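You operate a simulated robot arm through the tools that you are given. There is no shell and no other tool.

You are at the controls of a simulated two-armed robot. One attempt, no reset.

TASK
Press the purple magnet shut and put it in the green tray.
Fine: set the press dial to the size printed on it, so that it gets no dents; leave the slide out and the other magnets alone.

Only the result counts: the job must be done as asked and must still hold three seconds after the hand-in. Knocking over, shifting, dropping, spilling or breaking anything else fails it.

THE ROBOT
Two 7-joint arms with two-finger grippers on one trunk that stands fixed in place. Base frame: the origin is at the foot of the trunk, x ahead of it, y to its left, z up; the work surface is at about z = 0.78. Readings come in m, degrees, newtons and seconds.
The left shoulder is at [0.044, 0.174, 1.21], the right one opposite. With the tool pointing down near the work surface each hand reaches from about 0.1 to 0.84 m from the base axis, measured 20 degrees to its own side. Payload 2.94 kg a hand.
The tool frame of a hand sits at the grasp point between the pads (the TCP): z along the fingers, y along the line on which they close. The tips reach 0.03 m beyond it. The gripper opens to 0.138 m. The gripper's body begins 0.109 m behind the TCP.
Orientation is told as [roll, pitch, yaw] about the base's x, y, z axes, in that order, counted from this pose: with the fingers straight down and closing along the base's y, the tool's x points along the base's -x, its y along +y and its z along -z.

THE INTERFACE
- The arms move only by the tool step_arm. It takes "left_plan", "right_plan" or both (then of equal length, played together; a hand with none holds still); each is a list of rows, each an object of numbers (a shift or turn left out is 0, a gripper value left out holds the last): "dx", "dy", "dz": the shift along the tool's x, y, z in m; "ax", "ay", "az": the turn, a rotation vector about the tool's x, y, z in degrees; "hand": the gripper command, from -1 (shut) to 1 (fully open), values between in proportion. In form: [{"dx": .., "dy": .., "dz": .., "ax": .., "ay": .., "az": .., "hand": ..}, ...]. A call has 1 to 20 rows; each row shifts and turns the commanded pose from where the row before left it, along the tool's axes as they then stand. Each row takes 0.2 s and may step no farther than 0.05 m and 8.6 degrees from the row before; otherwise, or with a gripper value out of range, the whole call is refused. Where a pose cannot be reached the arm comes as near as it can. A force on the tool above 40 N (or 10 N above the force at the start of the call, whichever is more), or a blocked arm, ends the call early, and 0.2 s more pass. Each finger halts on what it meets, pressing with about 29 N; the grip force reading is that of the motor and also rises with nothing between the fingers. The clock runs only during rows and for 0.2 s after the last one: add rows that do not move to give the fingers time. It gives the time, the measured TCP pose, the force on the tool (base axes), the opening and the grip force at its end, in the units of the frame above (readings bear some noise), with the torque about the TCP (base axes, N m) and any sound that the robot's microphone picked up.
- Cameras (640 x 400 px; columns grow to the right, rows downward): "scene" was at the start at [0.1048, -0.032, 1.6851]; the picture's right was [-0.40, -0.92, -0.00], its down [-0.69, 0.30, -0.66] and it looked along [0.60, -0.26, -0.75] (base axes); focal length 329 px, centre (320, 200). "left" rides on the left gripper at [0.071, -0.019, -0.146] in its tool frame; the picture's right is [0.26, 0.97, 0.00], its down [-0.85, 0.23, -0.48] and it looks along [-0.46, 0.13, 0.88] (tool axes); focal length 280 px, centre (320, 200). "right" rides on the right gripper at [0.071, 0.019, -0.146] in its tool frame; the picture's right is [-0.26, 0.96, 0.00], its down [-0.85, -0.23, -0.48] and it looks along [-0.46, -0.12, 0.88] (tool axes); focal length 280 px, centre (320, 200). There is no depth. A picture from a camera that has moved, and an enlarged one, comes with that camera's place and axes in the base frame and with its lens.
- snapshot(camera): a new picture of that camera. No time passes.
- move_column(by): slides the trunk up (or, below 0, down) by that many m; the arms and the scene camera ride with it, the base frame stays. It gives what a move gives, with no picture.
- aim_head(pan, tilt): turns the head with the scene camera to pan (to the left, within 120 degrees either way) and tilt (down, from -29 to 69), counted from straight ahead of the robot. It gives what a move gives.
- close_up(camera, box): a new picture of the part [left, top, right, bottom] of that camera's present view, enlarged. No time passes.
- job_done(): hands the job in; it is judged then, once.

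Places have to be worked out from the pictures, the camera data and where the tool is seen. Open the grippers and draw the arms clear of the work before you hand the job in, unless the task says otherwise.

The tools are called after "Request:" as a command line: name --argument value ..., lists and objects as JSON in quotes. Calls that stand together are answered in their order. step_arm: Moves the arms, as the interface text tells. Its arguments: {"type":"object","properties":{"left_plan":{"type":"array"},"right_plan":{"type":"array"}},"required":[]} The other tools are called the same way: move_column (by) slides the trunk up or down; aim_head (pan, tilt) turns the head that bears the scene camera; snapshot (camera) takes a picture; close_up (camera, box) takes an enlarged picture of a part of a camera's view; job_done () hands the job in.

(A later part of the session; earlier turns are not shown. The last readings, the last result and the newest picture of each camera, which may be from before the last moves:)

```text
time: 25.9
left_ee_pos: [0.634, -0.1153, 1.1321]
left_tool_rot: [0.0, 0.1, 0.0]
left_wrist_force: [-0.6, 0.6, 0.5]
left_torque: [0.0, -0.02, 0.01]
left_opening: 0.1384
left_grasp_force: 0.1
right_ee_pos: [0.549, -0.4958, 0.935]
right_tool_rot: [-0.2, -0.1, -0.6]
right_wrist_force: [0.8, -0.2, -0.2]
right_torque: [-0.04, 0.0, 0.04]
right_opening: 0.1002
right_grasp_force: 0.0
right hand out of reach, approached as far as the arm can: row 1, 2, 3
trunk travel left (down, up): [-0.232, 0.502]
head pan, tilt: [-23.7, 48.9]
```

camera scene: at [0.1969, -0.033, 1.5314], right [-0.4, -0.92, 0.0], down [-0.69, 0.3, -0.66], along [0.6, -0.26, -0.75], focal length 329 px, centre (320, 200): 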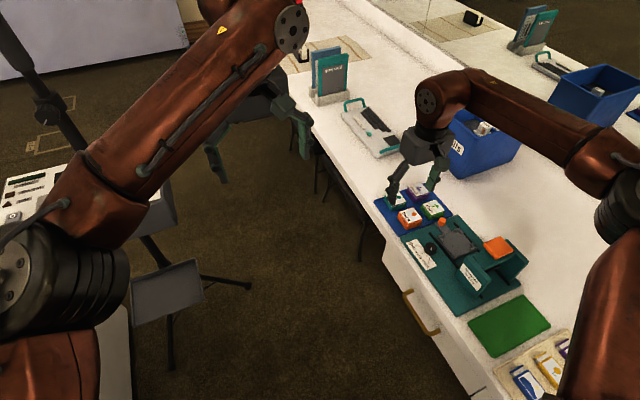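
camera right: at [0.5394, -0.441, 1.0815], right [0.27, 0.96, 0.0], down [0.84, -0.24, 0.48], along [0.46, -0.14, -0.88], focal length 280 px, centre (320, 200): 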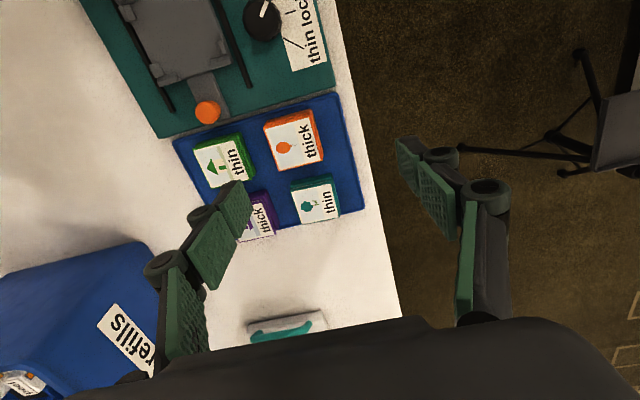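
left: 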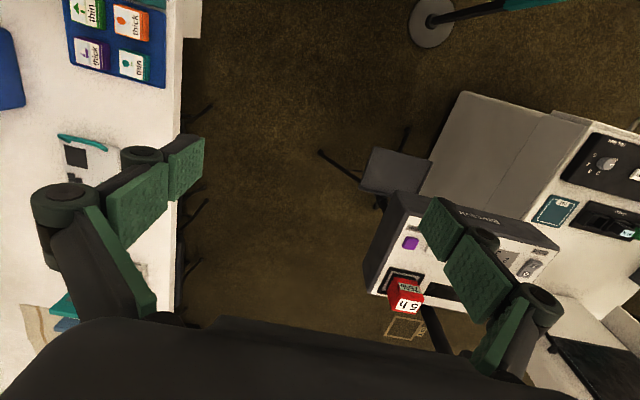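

The limit looks like a wrist/shoulder joint limit rather than length, so I try a yaw of about -35, in line with the arm's direction, and move out again at this height.

Request:
step_arm --right_plan '[{"az": 8}, {"az": 8}, {"az": 8}, {"az": 8}, {"az": 3}, {"dx": -0.0384, "dy": 0.0049}, {"dx": -0.0384, "dy": 0.0049}, {"dx": -0.0384, "dy": 0.0049}, {"dx": -0.0384, "dy": 0.0049}, {}]'

Request:
snapshot --camera "right"

Request:
snapshot --camera "scene"

```text
time: 28.1
left_ee_pos: [0.6323, -0.1168, 1.1324]
left_tool_rot: [0.0, 0.0, 0.0]
left_wrist_force: [0.5, -0.4, 0.2]
left_torque: [-0.02, -0.04, -0.02]
left_opening: 0.1382
left_grasp_force: 0.0
right_ee_pos: [0.6788, -0.5597, 0.94]
right_tool_rot: [0.1, -0.1, -35.0]
right_wrist_force: [0.3, 0.1, 0.5]
right_torque: [-0.01, -0.02, 0.0]
right_opening: 0.1003
right_grasp_force: 0.0
right hand out of reach, approached as far as the arm can: row 9
trunk travel left (down, up): [-0.232, 0.502]
head pan, tilt: [-23.7, 48.9]
```

```text
taken
camera right: at [0.6302, -0.503, 1.0852], right [0.77, 0.64, 0.0], down [0.56, -0.68, 0.48], along [0.31, -0.37, -0.88], focal length 280 px, centre (320, 200)
```

right: 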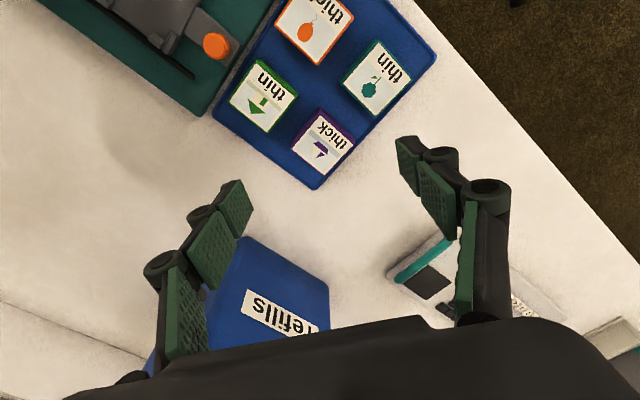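

```text
taken
camera scene: at [0.1958, -0.0314, 1.5317], right [-0.4, -0.92, 0.0], down [-0.69, 0.3, -0.66], along [0.6, -0.26, -0.75], focal length 329 px, centre (320, 200)
```

scene: 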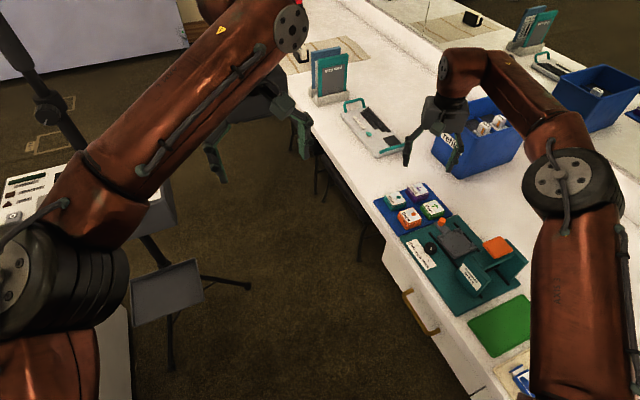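

At yaw -35 the arm nearly reaches the purple magnet. The grip needs a square yaw, so I test turning toward -90 here, slightly lower but still well above the magnets.

Request:
step_arm --right_plan '[{"dz": 0.03}, {"az": 7.8}, {"az": 7.8}, {"az": 7.8}, {"az": 7.8}, {"az": 7.8}, {"az": 7.8}, {"az": 8.2}, {}]'

Request:
snapshot --camera "right"

```text
time: 30.1
left_ee_pos: [0.6328, -0.1175, 1.1326]
left_tool_rot: [0.0, 0.2, 0.0]
left_wrist_force: [-0.1, 0.3, 0.3]
left_torque: [-0.03, 0.01, -0.02]
left_opening: 0.138
left_grasp_force: 0.1
right_ee_pos: [0.6765, -0.5621, 0.9086]
right_tool_rot: [0.1, 0.1, -90.1]
right_wrist_force: [0.0, 0.4, -0.3]
right_torque: [0.01, -0.04, 0.03]
right_opening: 0.1001
right_grasp_force: 0.1
trunk travel left (down, up): [-0.232, 0.502]
head pan, tilt: [-23.7, 48.9]
```

```text
taken
camera right: at [0.6953, -0.4907, 1.0537], right [0.96, -0.27, 0.0], down [-0.23, -0.85, 0.47], along [-0.13, -0.46, -0.88], focal length 280 px, centre (320, 200)
```

right: 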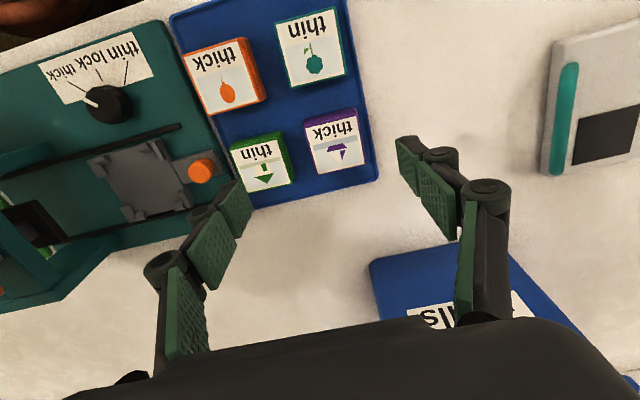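

Yaw -90 works here. I enlarge the view of the purple magnet to measure its edges and the gap to the green one.

Request:
close_up --camera "right" --box '[220, 80, 400, 220]'

Request:
close_up --camera "scene" --box '[370, 170, 470, 240]'

```text
2.86 times, centred on (310, 150) of right
camera zoom: at [0.6953, -0.4907, 1.0537], right [0.96, -0.27, 0.0], down [-0.23, -0.85, 0.47], along [-0.13, -0.46, -0.88], focal length 801 px, centre (349, 343)
```

zoom: 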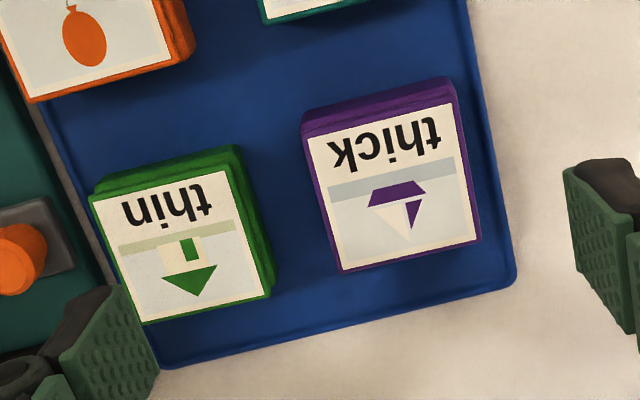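

```text
5.71 times, centred on (420, 205) of scene
camera zoom: at [0.1974, -0.0325, 1.5313], right [-0.4, -0.92, 0.0], down [-0.69, 0.3, -0.66], along [0.6, -0.26, -0.75], focal length 1880 px, centre (-251, 171)
```

zoom: 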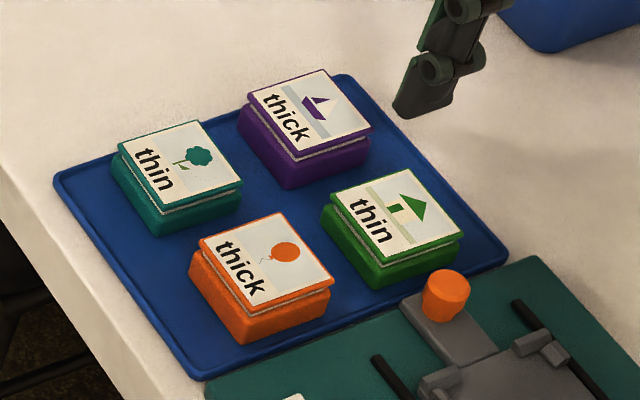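

The purple magnet's top is about 45 mm square, centred near [0.6895, -0.567] with its top at z 0.814, and about 25 mm from the green one. I centre the hand over it with a 62 mm opening and come partway down.

Request:
step_arm --right_plan '[{"dx": -0.005, "dy": 0.013, "hand": -0.1}, {"dz": 0.015}, {"dz": 0.015}, {}]'

Request:
snapshot --camera "right"

Request:
close_up --camera "scene" --box '[370, 150, 490, 240]'

```text
time: 31.1
left_ee_pos: [0.6328, -0.117, 1.1316]
left_tool_rot: [0.1, -0.1, 0.1]
left_wrist_force: [-0.3, 0.6, 0.8]
left_torque: [-0.03, -0.02, -0.01]
left_opening: 0.1381
left_grasp_force: 0.1
right_ee_pos: [0.6744, -0.5624, 0.879]
right_tool_rot: [0.2, -0.1, -90.1]
right_wrist_force: [0.2, 0.8, -0.6]
right_torque: [-0.02, -0.02, -0.02]
right_opening: 0.062
right_grasp_force: 0.0
right hand out of reach, approached as far as the arm can: row 1, 3
trunk travel left (down, up): [-0.232, 0.502]
head pan, tilt: [-23.7, 48.9]
```

```text
taken
camera right: at [0.6934, -0.4923, 1.0241], right [0.96, -0.26, 0.0], down [-0.23, -0.85, 0.48], along [-0.12, -0.46, -0.88], focal length 280 px, centre (320, 200)
```

right: 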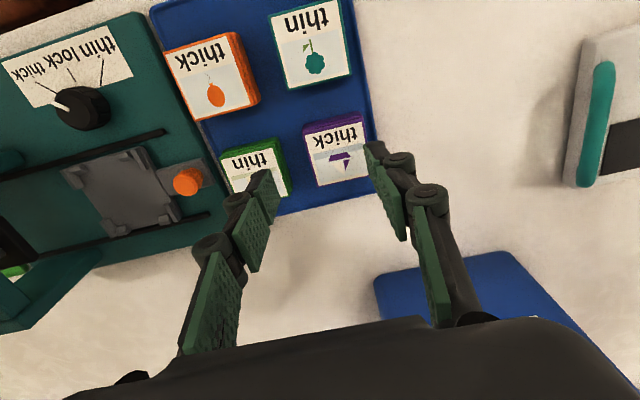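

```text
4.44 times, centred on (430, 195) of scene
camera zoom: at [0.1973, -0.0323, 1.5314], right [-0.4, -0.92, 0.0], down [-0.69, 0.3, -0.66], along [0.6, -0.26, -0.75], focal length 1462 px, centre (-169, 222)
```

zoom: 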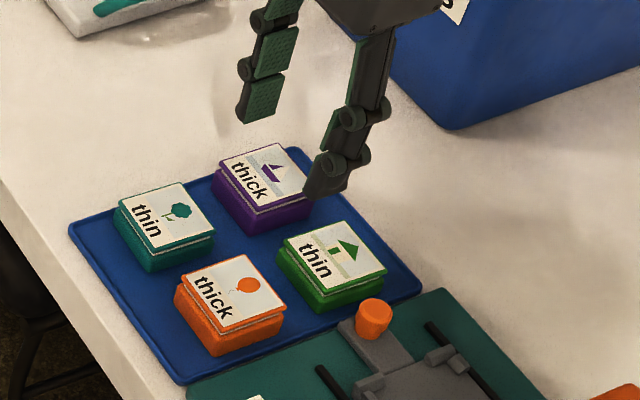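

The arm is about 15 mm short at this trunk height, but lowering the trunk also carries the shoulder forward. I lift the hand and lower the trunk another 0.1 m.

Request:
step_arm --right_plan '[{"dx": 0.01, "dy": -0.02, "dz": -0.03}, {"dz": -0.04}, {"dz": -0.04}, {}]'

Request:
move_column --by -0.1

Request:
snapshot --camera "scene"

```text
time: 32.1
left_ee_pos: [0.6337, -0.1178, 1.1314]
left_tool_rot: [0.1, 0.1, 0.0]
left_wrist_force: [0.2, -0.2, 0.2]
left_torque: [0.01, 0.01, 0.0]
left_opening: 0.1377
left_grasp_force: 0.1
right_ee_pos: [0.657, -0.5546, 0.9896]
right_tool_rot: [0.0, 0.3, -90.1]
right_wrist_force: [0.9, -0.1, 0.4]
right_torque: [0.03, 0.04, -0.01]
right_opening: 0.0622
right_grasp_force: 0.0
trunk travel left (down, up): [-0.232, 0.502]
head pan, tilt: [-23.7, 48.9]
```

```text
time: 33.5
left_ee_pos: [0.6368, -0.1172, 1.0306]
left_tool_rot: [0.0, 0.1, 0.0]
left_wrist_force: [0.4, 1.3, 0.1]
left_torque: [-0.01, -0.07, 0.05]
left_opening: 0.138
left_grasp_force: 0.1
right_ee_pos: [0.6589, -0.5521, 0.8885]
right_tool_rot: [-0.2, 0.1, -90.1]
right_wrist_force: [-0.8, 0.1, -0.2]
right_torque: [-0.04, -0.06, 0.01]
right_opening: 0.0621
right_grasp_force: 0.1
trunk travel left (down, up): [-0.132, 0.602]
head pan, tilt: [-23.7, 48.9]
```

```text
taken
camera scene: at [0.3004, -0.0319, 1.4205], right [-0.4, -0.92, 0.0], down [-0.7, 0.3, -0.65], along [0.59, -0.26, -0.76], focal length 329 px, centre (320, 200)
```

scene: 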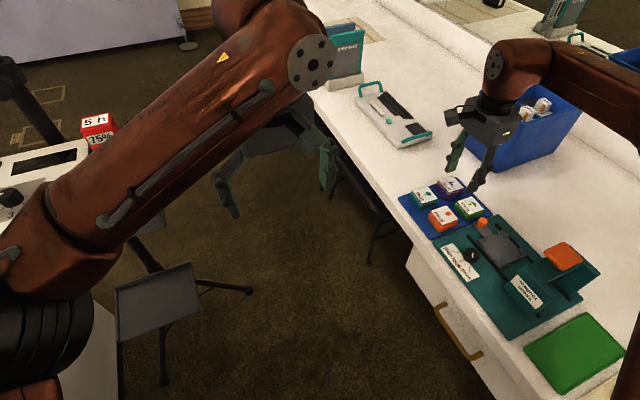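

The shoulder came forward another 0.1 m. I move over the purple magnet again, staying at z about 0.87.

Request:
step_arm --right_plan '[{"dx": -0.0149, "dy": 0.0306}, {"dz": 0.015}, {}]'

Request:
snapshot --camera "right"

Request:
close_up --camera "scene" --box '[390, 130, 510, 230]'

```text
time: 34.3
left_ee_pos: [0.633, -0.1167, 1.0328]
left_tool_rot: [0.0, 0.2, 0.0]
left_wrist_force: [-0.4, 0.0, 0.1]
left_torque: [0.02, 0.01, 0.02]
left_opening: 0.138
left_grasp_force: 0.0
right_ee_pos: [0.6847, -0.5643, 0.8764]
right_tool_rot: [-0.1, 0.0, -90.1]
right_wrist_force: [-0.3, -0.3, -0.1]
right_torque: [0.01, 0.01, 0.0]
right_opening: 0.0621
right_grasp_force: 0.0
trunk travel left (down, up): [-0.132, 0.602]
head pan, tilt: [-23.7, 48.9]
```

```text
taken
camera right: at [0.7041, -0.4942, 1.0206], right [0.96, -0.26, 0.0], down [-0.23, -0.85, 0.48], along [-0.12, -0.46, -0.88], focal length 280 px, centre (320, 200)
```

right: 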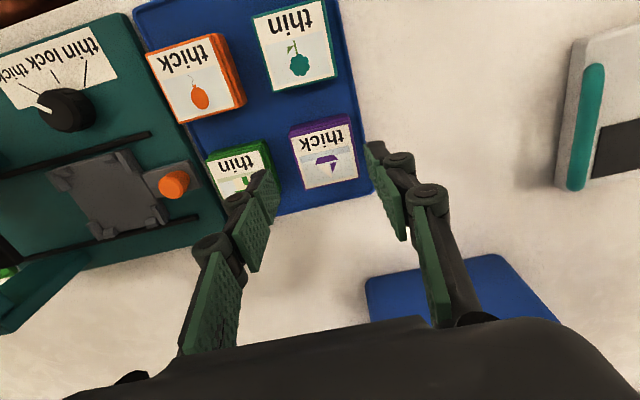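

```text
4.00 times, centred on (450, 180) of scene
camera zoom: at [0.2914, -0.032, 1.4212], right [-0.4, -0.92, 0.0], down [-0.69, 0.3, -0.65], along [0.6, -0.26, -0.76], focal length 1316 px, centre (-200, 280)
```

zoom: 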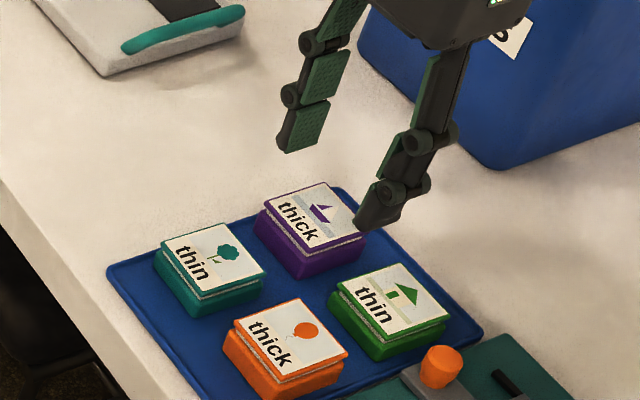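

Now it is in reach. I enlarge the hand view to check the centring over the purple magnet.

Request:
close_up --camera "right" --box '[240, 90, 400, 210]'

Request:
step_arm --right_plan '[{}, {}]'

```text
3.33 times, centred on (320, 150) of right
camera zoom: at [0.7041, -0.4942, 1.0206], right [0.96, -0.26, 0.0], down [-0.23, -0.85, 0.48], along [-0.12, -0.46, -0.88], focal length 935 px, centre (320, 367)
```

zoom: 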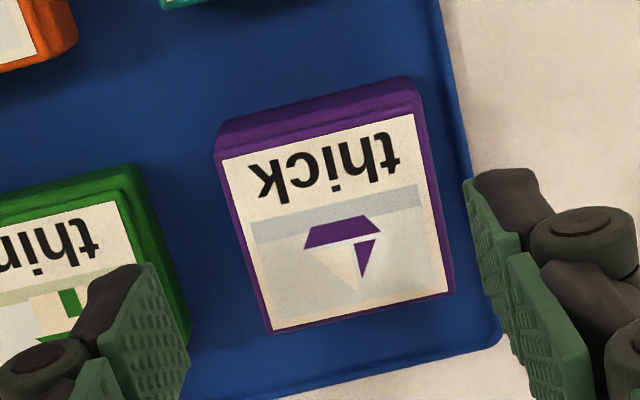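

```text
time: 34.9
left_ee_pos: [0.6341, -0.1162, 1.0304]
left_tool_rot: [0.1, 0.0, -0.1]
left_wrist_force: [0.5, 0.3, 0.1]
left_torque: [0.01, 0.01, 0.0]
left_opening: 0.138
left_grasp_force: 0.1
right_ee_pos: [0.6859, -0.5652, 0.8749]
right_tool_rot: [0.0, 0.0, -90.1]
right_wrist_force: [-0.7, 1.0, 0.3]
right_torque: [-0.02, 0.0, 0.01]
right_opening: 0.0621
right_grasp_force: 0.2
trunk travel left (down, up): [-0.132, 0.602]
head pan, tilt: [-23.7, 48.9]
```

Centre confirmed near [0.6894, -0.566]. I shift 3.5 mm and descend along both sides of the magnet to z about 0.823.

Request:
step_arm --right_plan '[{"dx": -0.001, "dy": 0.0035}, {"dz": 0.015}, {"dz": 0.015}, {"dz": 0.012}, {"dz": 0.009}, {}, {}]'

Request:
snapshot --camera "right"

Request:
close_up --camera "scene" --box '[400, 150, 500, 220]'

```text
time: 36.5
left_ee_pos: [0.6345, -0.1171, 1.0318]
left_tool_rot: [0.1, 0.1, 0.0]
left_wrist_force: [0.7, -0.2, 0.1]
left_torque: [0.01, -0.02, 0.01]
left_opening: 0.1378
left_grasp_force: 0.2
right_ee_pos: [0.691, -0.5685, 0.8242]
right_tool_rot: [-0.1, 0.1, -90.0]
right_wrist_force: [0.3, -0.6, 0.2]
right_torque: [-0.02, 0.02, -0.03]
right_opening: 0.0621
right_grasp_force: 0.1
trunk travel left (down, up): [-0.132, 0.602]
head pan, tilt: [-23.7, 48.9]
```

```text
taken
camera right: at [0.7104, -0.498, 0.9693], right [0.96, -0.26, 0.0], down [-0.23, -0.85, 0.47], along [-0.13, -0.46, -0.88], focal length 280 px, centre (320, 200)
```

right: 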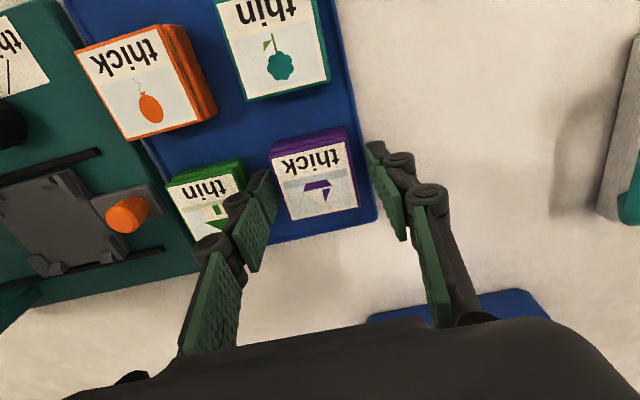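

```text
5.71 times, centred on (450, 185) of scene
camera zoom: at [0.3015, -0.0324, 1.4202], right [-0.4, -0.92, 0.0], down [-0.7, 0.3, -0.65], along [0.59, -0.26, -0.76], focal length 1880 px, centre (-423, 286)
```

zoom: 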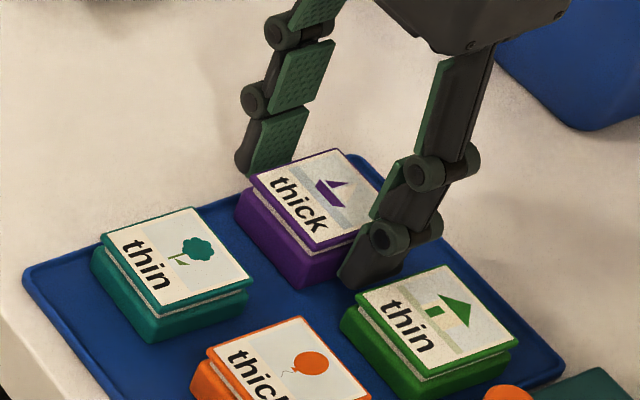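

The fingers are well placed on both sides of the magnet. I close the grip.

Request:
step_arm --right_plan '[{"hand": -1}, {}, {}, {}]'

Request:
close_up --camera "scene" --box '[400, 150, 500, 220]'

Request:
snapshot --camera "right"

```text
time: 37.5
left_ee_pos: [0.6341, -0.1173, 1.0328]
left_tool_rot: [0.1, 0.0, 0.0]
left_wrist_force: [-0.6, -0.1, 0.1]
left_torque: [0.0, 0.01, 0.03]
left_opening: 0.1377
left_grasp_force: 0.1
right_ee_pos: [0.6892, -0.5682, 0.8247]
right_tool_rot: [0.0, 0.0, -90.2]
right_wrist_force: [-0.1, 0.0, 0.8]
right_torque: [-0.01, 0.0, 0.0]
right_opening: 0.0489
right_grasp_force: 28.8
trunk travel left (down, up): [-0.132, 0.602]
head pan, tilt: [-23.7, 48.9]
```

```text
5.71 times, centred on (450, 185) of scene
camera zoom: at [0.3015, -0.0325, 1.4202], right [-0.4, -0.92, 0.0], down [-0.7, 0.3, -0.65], along [0.59, -0.26, -0.76], focal length 1880 px, centre (-423, 286)
```

zoom: 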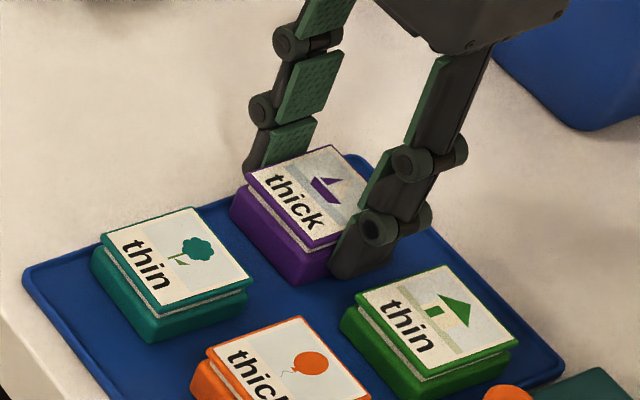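

```text
taken
camera right: at [0.7104, -0.4978, 0.9697], right [0.96, -0.26, 0.0], down [-0.23, -0.85, 0.47], along [-0.13, -0.46, -0.88], focal length 280 px, centre (320, 200)
```

right: 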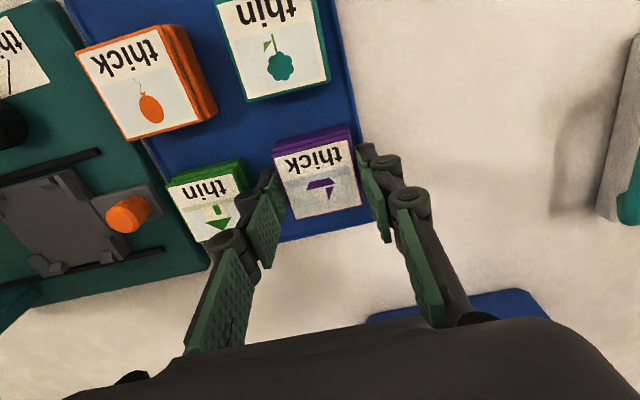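

Gripped at 49 mm opening. I lift straight up by 0.12 m and check that the magnet comes along whole.

Request:
step_arm --right_plan '[{"dz": -0.01}, {"dz": -0.02}, {"dz": -0.03}, {"dz": -0.03}, {"dz": -0.03}, {}]'

Request:
snapshot --camera "right"

Request:
snapshot --camera "scene"

```text
time: 38.9
left_ee_pos: [0.6314, -0.1165, 1.0328]
left_tool_rot: [0.1, 0.0, -0.1]
left_wrist_force: [0.9, 0.0, -0.7]
left_torque: [0.02, 0.01, -0.01]
left_opening: 0.1382
left_grasp_force: 0.0
right_ee_pos: [0.6892, -0.5704, 0.9476]
right_tool_rot: [0.0, 0.1, -90.1]
right_wrist_force: [0.4, -0.7, -0.4]
right_torque: [0.03, 0.03, 0.04]
right_opening: 0.0
right_grasp_force: 28.2
trunk travel left (down, up): [-0.132, 0.602]
head pan, tilt: [-23.7, 48.9]
```

```text
taken
camera right: at [0.7082, -0.4996, 1.0932], right [0.96, -0.26, 0.0], down [-0.23, -0.85, 0.47], along [-0.13, -0.46, -0.88], focal length 280 px, centre (320, 200)
```

right: 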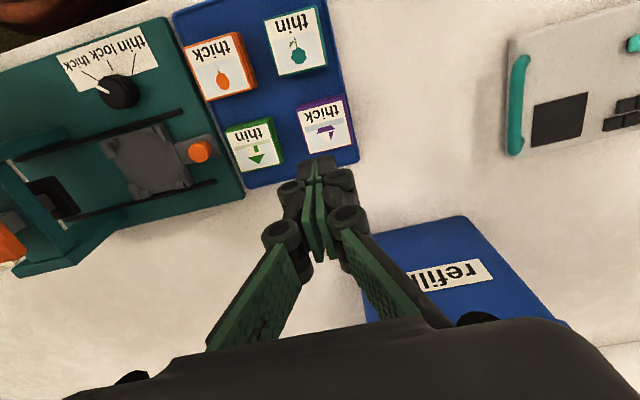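

```text
taken
camera scene: at [0.2963, -0.0324, 1.4206], right [-0.4, -0.92, 0.0], down [-0.69, 0.3, -0.65], along [0.6, -0.26, -0.76], focal length 329 px, centre (320, 200)
```

scene: 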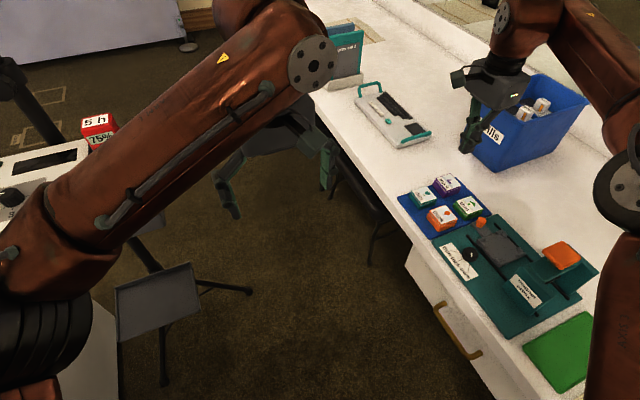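

The magnet slipped out on the lift and still lies in its tray. I look closely at how it sits now before trying again.

Request:
close_up --camera "right" --box '[180, 0, 380, 180]'

Request:
close_up --camera "scene" --box '[390, 160, 500, 240]'

```text
2.22 times, centred on (280, 90) of right
camera zoom: at [0.7082, -0.4996, 1.0932], right [0.96, -0.26, 0.0], down [-0.23, -0.85, 0.47], along [-0.13, -0.46, -0.88], focal length 623 px, centre (409, 444)
```

zoom: 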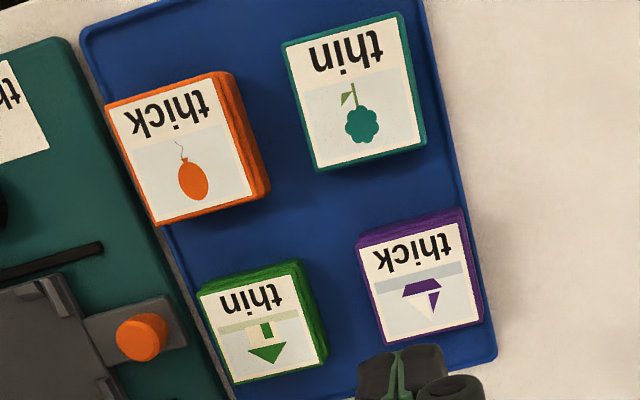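

```text
5.00 times, centred on (445, 200) of scene
camera zoom: at [0.2963, -0.0324, 1.4206], right [-0.4, -0.92, 0.0], down [-0.69, 0.3, -0.65], along [0.6, -0.26, -0.76], focal length 1645 px, centre (-305, 200)
```

zoom: 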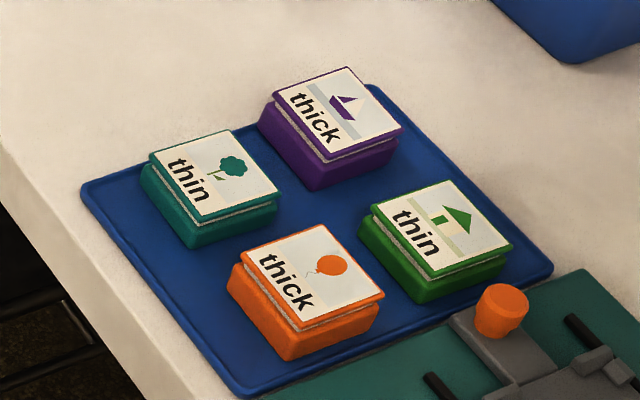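

The magnet is whole and upright but the tips seem to have held only its upper rim; I need to grip lower. I reopen, come to viewing height and re-measure its place.

Request:
step_arm --right_plan '[{"hand": -0.1}, {"dx": 0.003}, {"dz": 0.03}, {"dz": 0.03}, {}, {}]'

Request:
close_up --camera "right" --box '[240, 90, 400, 210]'

Request:
close_up --camera "scene" --box '[410, 150, 490, 210]'

```text
time: 40.3
left_ee_pos: [0.6354, -0.1167, 1.0304]
left_tool_rot: [0.1, 0.2, 0.0]
left_wrist_force: [0.5, 0.1, 0.0]
left_torque: [-0.04, -0.05, 0.01]
left_opening: 0.1382
left_grasp_force: 0.1
right_ee_pos: [0.6942, -0.5684, 0.8856]
right_tool_rot: [-0.1, 0.1, -90.0]
right_wrist_force: [0.1, 0.6, 0.7]
right_torque: [0.0, -0.04, 0.01]
right_opening: 0.0621
right_grasp_force: 0.0
trunk travel left (down, up): [-0.132, 0.602]
head pan, tilt: [-23.7, 48.9]
```

```text
3.33 times, centred on (320, 150) of right
camera zoom: at [0.7137, -0.4973, 1.0311], right [0.96, -0.26, 0.0], down [-0.23, -0.85, 0.48], along [-0.13, -0.46, -0.88], focal length 935 px, centre (320, 367)
```

zoom: 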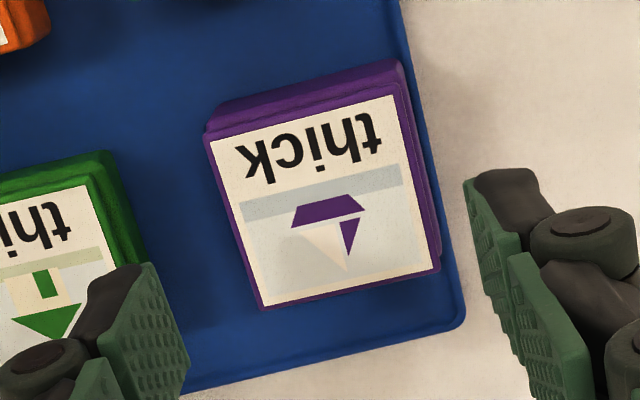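

```text
6.67 times, centred on (450, 180) of scene
camera zoom: at [0.3003, -0.0325, 1.4203], right [-0.4, -0.92, 0.0], down [-0.7, 0.3, -0.65], along [0.59, -0.26, -0.76], focal length 2193 px, centre (-547, 333)
```

zoom: 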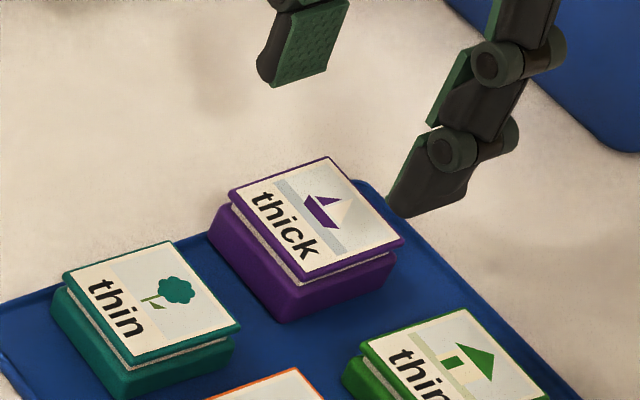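

The magnet is now centred near [0.697, -0.567]. I align and descend deeper this time, to z about 0.819, checking the force for contact with the tray.

Request:
step_arm --right_plan '[{"dx": 0.001, "dy": 0.003}, {"dz": 0.02}, {"dz": 0.02}, {"dz": 0.015}, {"dz": 0.008}, {"dz": 0.003}, {}, {}]'

Request:
close_up --camera "scene" --box '[410, 150, 490, 210]'

```text
time: 42.1
left_ee_pos: [0.6327, -0.1156, 1.0325]
left_tool_rot: [0.2, 0.1, 0.0]
left_wrist_force: [1.0, -0.1, -0.4]
left_torque: [0.01, -0.01, 0.01]
left_opening: 0.1379
left_grasp_force: 0.0
right_ee_pos: [0.6942, -0.5653, 0.8181]
right_tool_rot: [-0.1, 0.2, -90.2]
right_wrist_force: [-0.8, -0.2, -0.4]
right_torque: [0.04, -0.01, 0.02]
right_opening: 0.062
right_grasp_force: 0.1
trunk travel left (down, up): [-0.132, 0.602]
head pan, tilt: [-23.7, 48.9]
```

```text
6.67 times, centred on (450, 180) of scene
camera zoom: at [0.3037, -0.0324, 1.42], right [-0.4, -0.92, 0.0], down [-0.7, 0.3, -0.65], along [0.59, -0.26, -0.76], focal length 2193 px, centre (-547, 333)
```

zoom: 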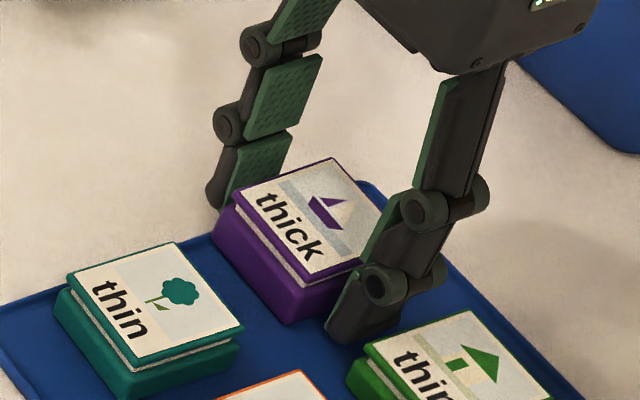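

The tips now reach near the foot of the magnet without touching the tray. I close and give the grip time to settle.

Request:
step_arm --right_plan '[{"hand": -1}, {}, {}, {}, {}]'

Request:
close_up --camera "scene" --box '[410, 150, 490, 210]'

Request:
close_up --camera "right" --box '[220, 90, 420, 250]'

```text
time: 43.3
left_ee_pos: [0.6334, -0.117, 1.033]
left_tool_rot: [0.1, 0.2, 0.0]
left_wrist_force: [0.2, -0.4, -0.3]
left_torque: [0.0, -0.04, 0.01]
left_opening: 0.1378
left_grasp_force: 0.1
right_ee_pos: [0.6947, -0.5638, 0.818]
right_tool_rot: [0.0, 0.1, -90.0]
right_wrist_force: [0.2, 0.1, 0.5]
right_torque: [0.03, -0.07, 0.0]
right_opening: 0.0489
right_grasp_force: 28.9
trunk travel left (down, up): [-0.132, 0.602]
head pan, tilt: [-23.7, 48.9]
```

```text
6.67 times, centred on (450, 180) of scene
camera zoom: at [0.3013, -0.0323, 1.4202], right [-0.4, -0.92, 0.0], down [-0.7, 0.3, -0.65], along [0.59, -0.26, -0.76], focal length 2193 px, centre (-547, 333)
```

zoom: 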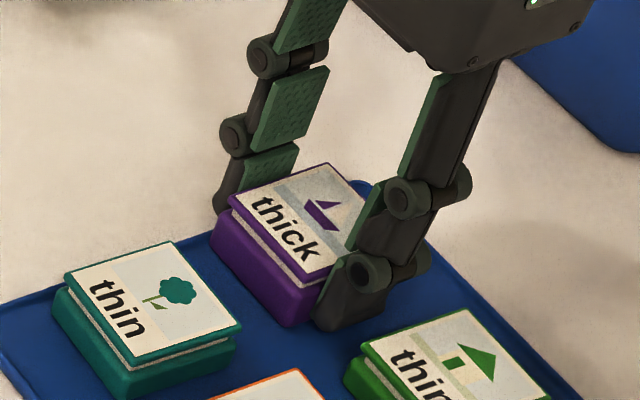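

```text
2.50 times, centred on (320, 170) of right
camera zoom: at [0.7138, -0.4941, 0.9643], right [0.96, -0.26, 0.0], down [-0.23, -0.85, 0.47], along [-0.13, -0.46, -0.88], focal length 701 px, centre (320, 275)
```

zoom: 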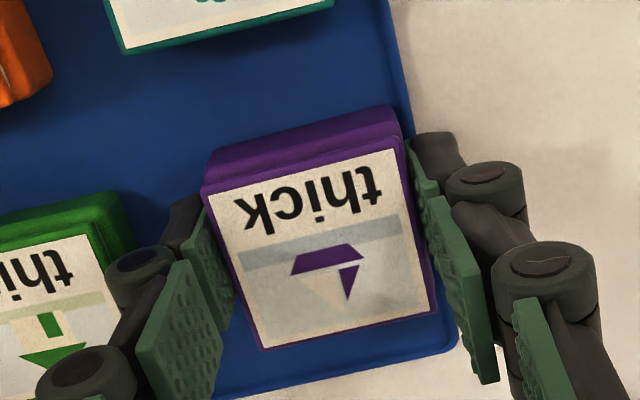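

Gripped again at 49 mm, deeper. I lift slowly by 15 mm and check whether it holds.

Request:
step_arm --right_plan '[{"dz": -0.003, "hand": -1}, {"dz": -0.004}, {"dz": -0.004}, {"dz": -0.004}, {}]'

Request:
close_up --camera "scene" --box '[410, 150, 490, 210]'

Request:
close_up --camera "right" --box '[220, 90, 420, 250]'

```text
time: 44.5
left_ee_pos: [0.6346, -0.1166, 1.0316]
left_tool_rot: [0.2, 0.1, 0.0]
left_wrist_force: [0.1, -0.5, 0.6]
left_torque: [-0.03, 0.0, 0.01]
left_opening: 0.1382
left_grasp_force: 0.1
right_ee_pos: [0.6936, -0.5636, 0.8339]
right_tool_rot: [-0.1, 0.1, -89.9]
right_wrist_force: [0.0, 0.5, -0.3]
right_torque: [0.01, -0.01, -0.05]
right_opening: 0.0486
right_grasp_force: 29.1
trunk travel left (down, up): [-0.132, 0.602]
head pan, tilt: [-23.7, 48.9]
```

```text
6.67 times, centred on (450, 180) of scene
camera zoom: at [0.3065, -0.0325, 1.4197], right [-0.4, -0.92, 0.01], down [-0.7, 0.3, -0.65], along [0.59, -0.26, -0.76], focal length 2193 px, centre (-547, 333)
```

zoom: 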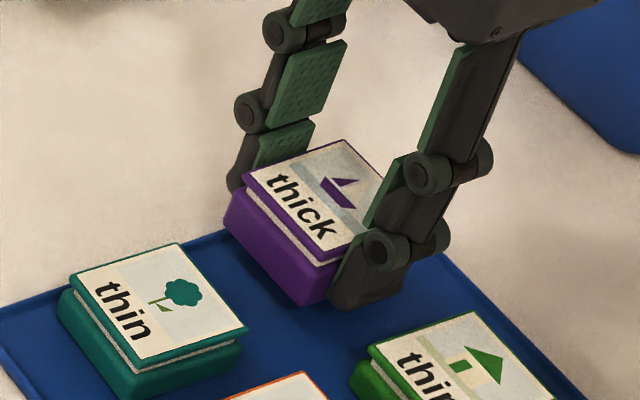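

```text
2.50 times, centred on (320, 170) of right
camera zoom: at [0.7135, -0.4931, 0.9784], right [0.96, -0.26, 0.0], down [-0.23, -0.85, 0.47], along [-0.13, -0.46, -0.88], focal length 701 px, centre (320, 275)
```

zoom: 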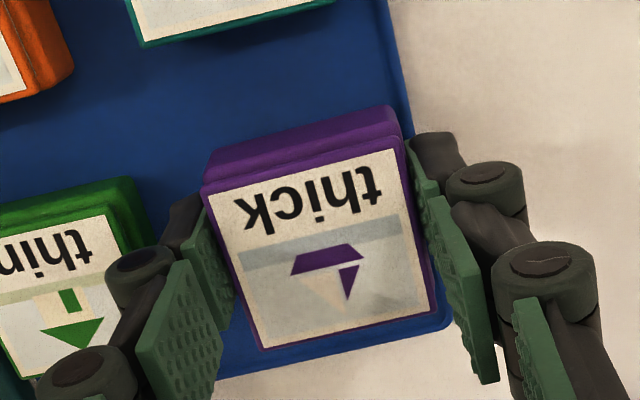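

It holds this time. I lift to a safe height and carry it to a point above the slide (about [0.495, -0.558]).

Request:
step_arm --right_plan '[{"dz": -0.015, "hand": -1}, {"dz": -0.025}, {"dz": -0.03}, {"dz": -0.03}, {"dz": -0.01}, {"dy": -0.035}, {"dy": -0.04}, {"dy": -0.04}, {"dy": -0.04}, {"dy": -0.035, "dx": 0.006}, {}, {}]'

Request:
snapshot --camera "right"

Request:
snapshot --camera "scene"

```text
time: 46.4
left_ee_pos: [0.6024, -0.1167, 1.0467]
left_tool_rot: [0.3, -1.9, -0.2]
left_wrist_force: [0.2, -2.0, -0.3]
left_torque: [0.11, 0.09, 0.01]
left_opening: 0.1379
left_grasp_force: 0.2
right_ee_pos: [0.5508, -0.5661, 0.9521]
right_tool_rot: [1.5, 0.1, -89.7]
right_wrist_force: [0.8, 0.1, -0.9]
right_torque: [0.05, 0.11, 0.02]
right_opening: 0.0492
right_grasp_force: 29.2
trunk travel left (down, up): [-0.132, 0.602]
head pan, tilt: [-23.7, 48.9]
stopped in row 9 (right hand): the arm was blocked; the commanded pose is now the measured one
```

```text
taken
camera right: at [0.5665, -0.4945, 1.0983], right [0.97, -0.26, 0.02], down [-0.24, -0.85, 0.47], along [-0.1, -0.46, -0.88], focal length 280 px, centre (320, 200)
```

right: 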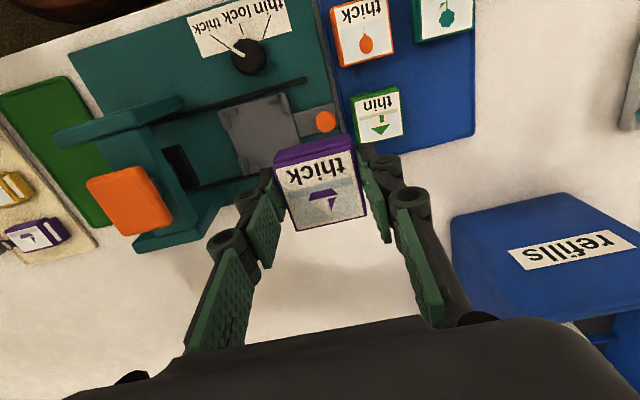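

```text
taken
camera scene: at [0.2976, -0.0346, 1.4206], right [-0.4, -0.92, 0.0], down [-0.7, 0.31, -0.65], along [0.59, -0.26, -0.76], focal length 329 px, centre (320, 200)
```

scene: 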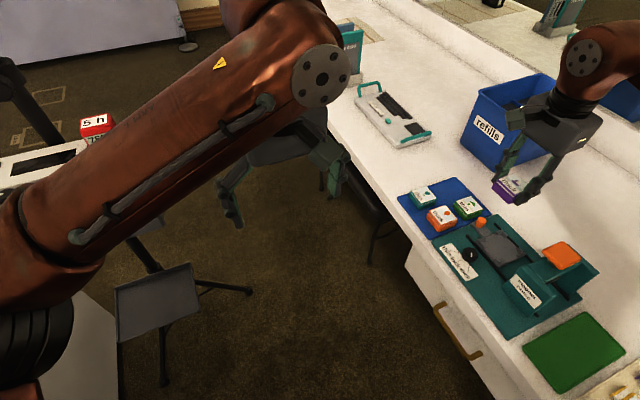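

The right arm got blocked on the way and the left hand moved slightly too, so some part of the arm touches something. I turn the head to see the right elbow.

Request:
aim_head --pan -65 --tilt 40

Request:
snapshot --camera "scene"

Request:
snapshot --camera "left"

```text
time: 47.4
left_ee_pos: [0.6055, -0.1172, 1.047]
left_tool_rot: [0.2, -1.6, -0.3]
left_wrist_force: [-0.6, -0.6, 0.7]
left_torque: [0.04, -0.07, -0.01]
left_opening: 0.1379
left_grasp_force: 0.1
right_ee_pos: [0.55, -0.5653, 0.9549]
right_tool_rot: [1.3, 0.0, -90.0]
right_wrist_force: [-0.2, 0.3, -0.1]
right_torque: [0.0, 0.0, 0.01]
right_opening: 0.0489
right_grasp_force: 29.2
trunk travel left (down, up): [-0.132, 0.602]
head pan, tilt: [-65.0, 40.0]
```

```text
taken
camera scene: at [0.2467, -0.0776, 1.4354], right [-0.91, -0.42, 0.0], down [-0.27, 0.58, -0.77], along [0.32, -0.69, -0.64], focal length 329 px, centre (320, 200)
```

scene: 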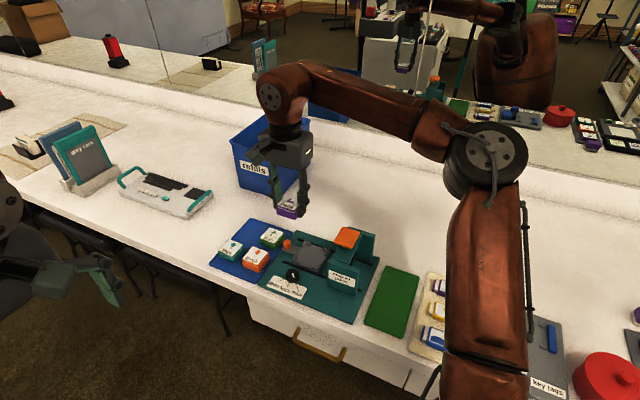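

```text
taken
camera left: at [0.5301, -0.1355, 1.1914], right [-0.26, 0.97, -0.01], down [0.84, 0.23, 0.5], along [0.48, 0.12, -0.87], focal length 280 px, centre (320, 200)
```

left: 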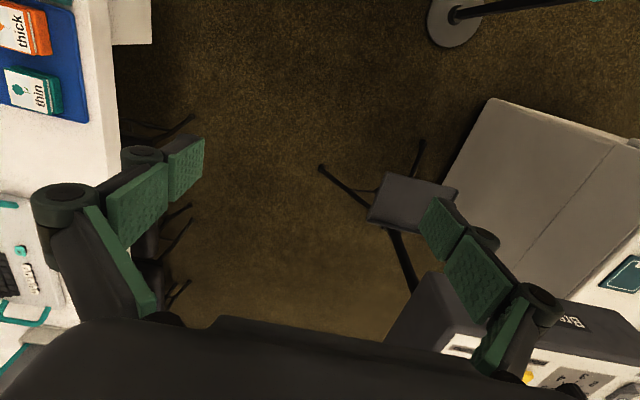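

From here the elbow is high and clear of the bench, yet the trunk seems pushed back by about 1.7 degrees. I look down at the right shoulder and then at the left side to find the contact.

Request:
aim_head --pan -95 --tilt 60

Request:
snapshot --camera "scene"

Request:
aim_head --pan 60 --tilt 45

Request:
snapshot --camera "scene"

```text
time: 48.4
left_ee_pos: [0.6133, -0.117, 1.0409]
left_tool_rot: [0.0, -1.0, -0.1]
left_wrist_force: [-0.4, -0.7, 0.2]
left_torque: [-0.01, -0.02, 0.01]
left_opening: 0.138
left_grasp_force: 0.0
right_ee_pos: [0.5553, -0.566, 0.9489]
right_tool_rot: [0.9, 0.0, -89.9]
right_wrist_force: [-0.9, 0.5, -1.8]
right_torque: [-0.04, -0.02, -0.02]
right_opening: 0.049
right_grasp_force: 29.3
trunk travel left (down, up): [-0.132, 0.602]
head pan, tilt: [-95.0, 60.0]
```

```text
taken
camera scene: at [0.2098, -0.0677, 1.4074], right [-1.0, 0.09, 0.0], down [0.07, 0.86, -0.5], along [-0.04, -0.5, -0.87], focal length 329 px, centre (320, 200)
```

scene: 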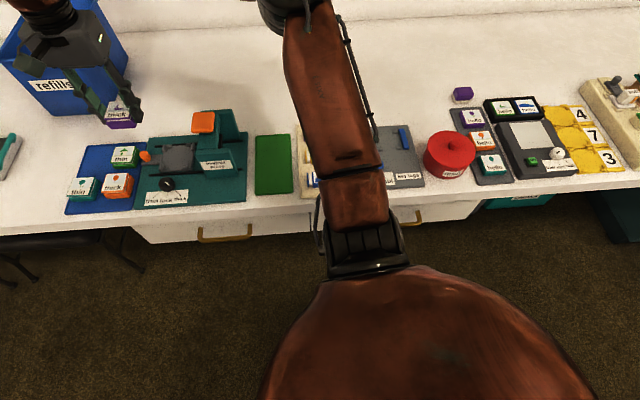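

```text
time: 50.8
left_ee_pos: [0.6126, -0.1159, 1.041]
left_tool_rot: [0.2, -1.1, 0.1]
left_wrist_force: [-0.3, 0.3, 0.0]
left_torque: [-0.04, 0.02, 0.0]
left_opening: 0.1381
left_grasp_force: 0.1
right_ee_pos: [0.5553, -0.5649, 0.949]
right_tool_rot: [0.8, 0.0, -90.1]
right_wrist_force: [-0.2, 0.3, -0.8]
right_torque: [0.02, 0.01, 0.01]
right_opening: 0.049
right_grasp_force: 29.2
trunk travel left (down, up): [-0.132, 0.602]
head pan, tilt: [60.0, 45.0]
```

```text
taken
camera scene: at [0.2563, 0.0692, 1.4271], right [0.87, -0.5, 0.0], down [-0.35, -0.61, -0.71], along [0.35, 0.61, -0.71], focal length 329 px, centre (320, 200)
```

scene: 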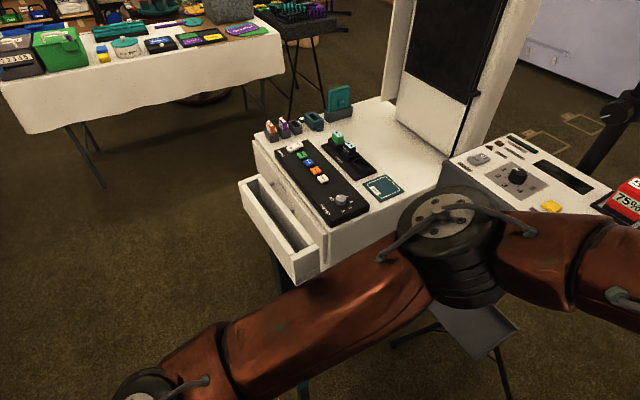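

The trunk is slowly settling back; nothing seems to touch. I aim the head at the press again and let things settle with a small, slow move.

Request:
aim_head --pan -50 --tilt 46

Request:
step_arm --right_plan '[{"hand": -1}, {}, {}, {}, {}]'

Request:
snapshot --camera "scene"

```text
time: 52.7
left_ee_pos: [0.6129, -0.117, 1.0429]
left_tool_rot: [0.1, -1.1, 0.0]
left_wrist_force: [0.7, 0.8, -0.6]
left_torque: [0.03, -0.04, 0.01]
left_opening: 0.138
left_grasp_force: 0.0
right_ee_pos: [0.5544, -0.5652, 0.9493]
right_tool_rot: [0.9, 0.0, -90.1]
right_wrist_force: [-0.3, 0.4, -1.3]
right_torque: [0.0, 0.0, 0.03]
right_opening: 0.0491
right_grasp_force: 28.8
trunk travel left (down, up): [-0.132, 0.602]
head pan, tilt: [-50.0, 46.0]
```

```text
time: 53.9
left_ee_pos: [0.613, -0.1167, 1.0421]
left_tool_rot: [0.1, -1.3, 0.0]
left_wrist_force: [0.4, 0.9, 0.1]
left_torque: [0.0, 0.01, -0.02]
left_opening: 0.1379
left_grasp_force: 0.1
right_ee_pos: [0.5546, -0.5653, 0.9481]
right_tool_rot: [0.8, 0.0, -90.0]
right_wrist_force: [-1.0, 0.4, -0.7]
right_torque: [-0.02, 0.0, -0.01]
right_opening: 0.0489
right_grasp_force: 29.1
trunk travel left (down, up): [-0.132, 0.602]
head pan, tilt: [-50.0, 46.0]
```

```text
taken
camera scene: at [0.2673, -0.0629, 1.4255], right [-0.77, -0.64, 0.0], down [-0.46, 0.55, -0.69], along [0.45, -0.53, -0.72], focal length 329 px, centre (320, 200)
```

scene: 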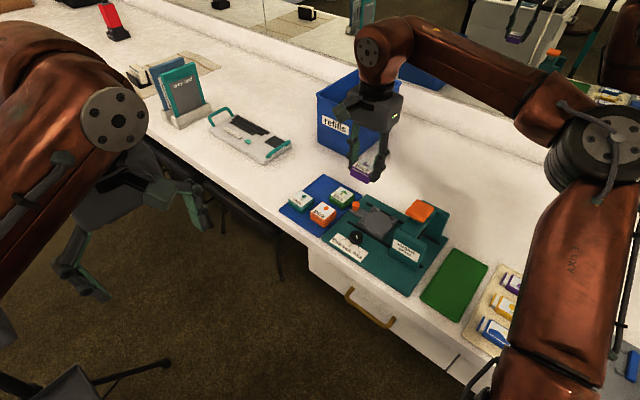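

The trunk stays slightly loaded at this low, folded posture. The slide is reachable with a higher trunk, so I raise the trunk by 0.1 m to free the arm.

Request:
move_column --by 0.1

Request:
snapshot --camera "right"

Request:
snapshot --camera "scene"

```text
time: 55.2
left_ee_pos: [0.6139, -0.118, 1.1412]
left_tool_rot: [0.2, -1.0, -0.1]
left_wrist_force: [0.8, 0.0, 0.2]
left_torque: [0.01, 0.02, 0.01]
left_opening: 0.1379
left_grasp_force: 0.1
right_ee_pos: [0.5544, -0.5657, 1.0485]
right_tool_rot: [0.9, -0.1, -89.9]
right_wrist_force: [-0.5, -0.2, -0.7]
right_torque: [0.01, 0.02, 0.01]
right_opening: 0.0488
right_grasp_force: 29.3
trunk travel left (down, up): [-0.232, 0.502]
head pan, tilt: [-50.0, 46.0]
```

```text
taken
camera right: at [0.5726, -0.4942, 1.1937], right [0.97, -0.26, 0.01], down [-0.24, -0.85, 0.47], along [-0.11, -0.46, -0.88], focal length 280 px, centre (320, 200)
```

right: 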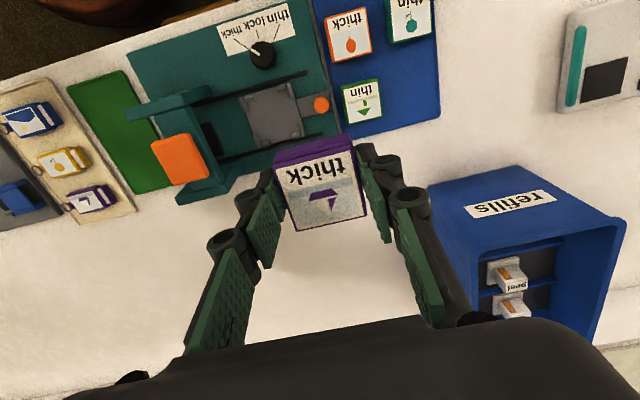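

```text
taken
camera scene: at [0.1785, -0.0633, 1.5351], right [-0.77, -0.64, 0.0], down [-0.46, 0.55, -0.69], along [0.45, -0.53, -0.72], focal length 329 px, centre (320, 200)
```

scene: 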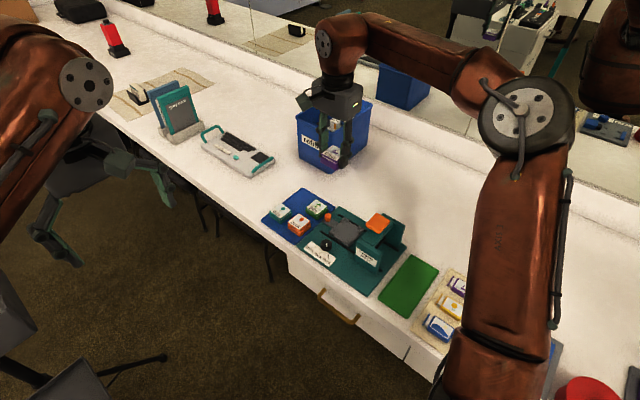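

The small trunk offset is just the pose kept from the stop, with no load left. I level the hand and move slowly to above the slide, then partway down.

Request:
step_arm --right_plan '[{"ay": -0.9, "hand": -1}, {"dy": -0.015, "dx": 0.0025}, {"dy": -0.015, "dx": 0.0025}, {"dy": -0.015, "dx": 0.0025}, {"dy": -0.015, "dx": 0.0027}, {}, {"dz": 0.025}, {"dz": 0.025}, {"dz": 0.025}, {"dz": 0.025}, {}, {}]'

Request:
snapshot --camera "right"

Request:
snapshot --camera "scene"

```text
time: 57.8
left_ee_pos: [0.6131, -0.1162, 1.1423]
left_tool_rot: [0.1, -1.3, 0.0]
left_wrist_force: [0.5, 0.2, 0.5]
left_torque: [-0.03, -0.04, 0.02]
left_opening: 0.1382
left_grasp_force: 0.0
right_ee_pos: [0.495, -0.5552, 0.9503]
right_tool_rot: [0.9, -1.0, -90.0]
right_wrist_force: [-0.1, -0.5, -1.6]
right_torque: [-0.01, -0.01, -0.02]
right_opening: 0.0488
right_grasp_force: 29.4
trunk travel left (down, up): [-0.232, 0.502]
head pan, tilt: [-50.0, 46.0]
```

```text
taken
camera right: at [0.5124, -0.4805, 1.0943], right [0.97, -0.26, 0.02], down [-0.24, -0.84, 0.49], along [-0.11, -0.47, -0.87], focal length 280 px, centre (320, 200)
```

right: 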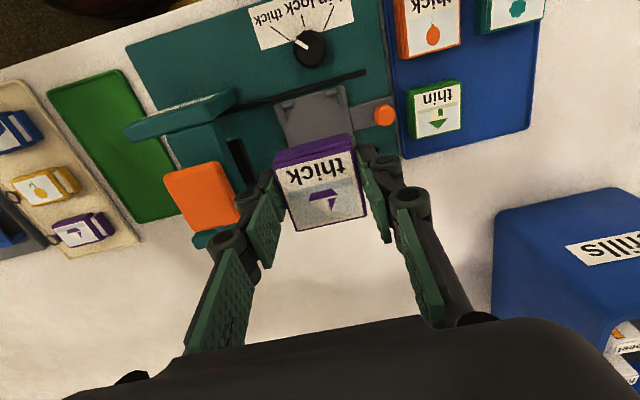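

```text
taken
camera scene: at [0.1777, -0.0631, 1.5353], right [-0.77, -0.64, 0.0], down [-0.46, 0.55, -0.69], along [0.45, -0.53, -0.72], focal length 329 px, centre (320, 200)
```

scene: 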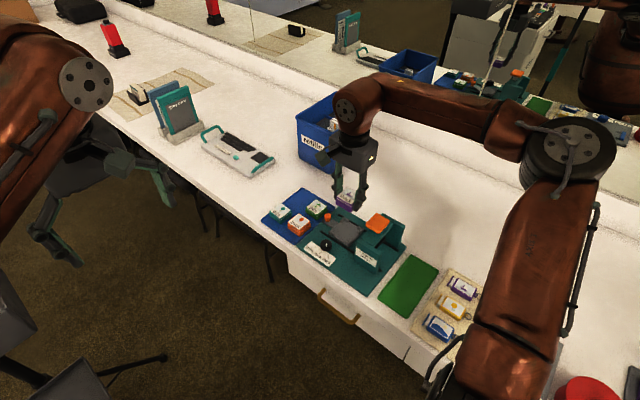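

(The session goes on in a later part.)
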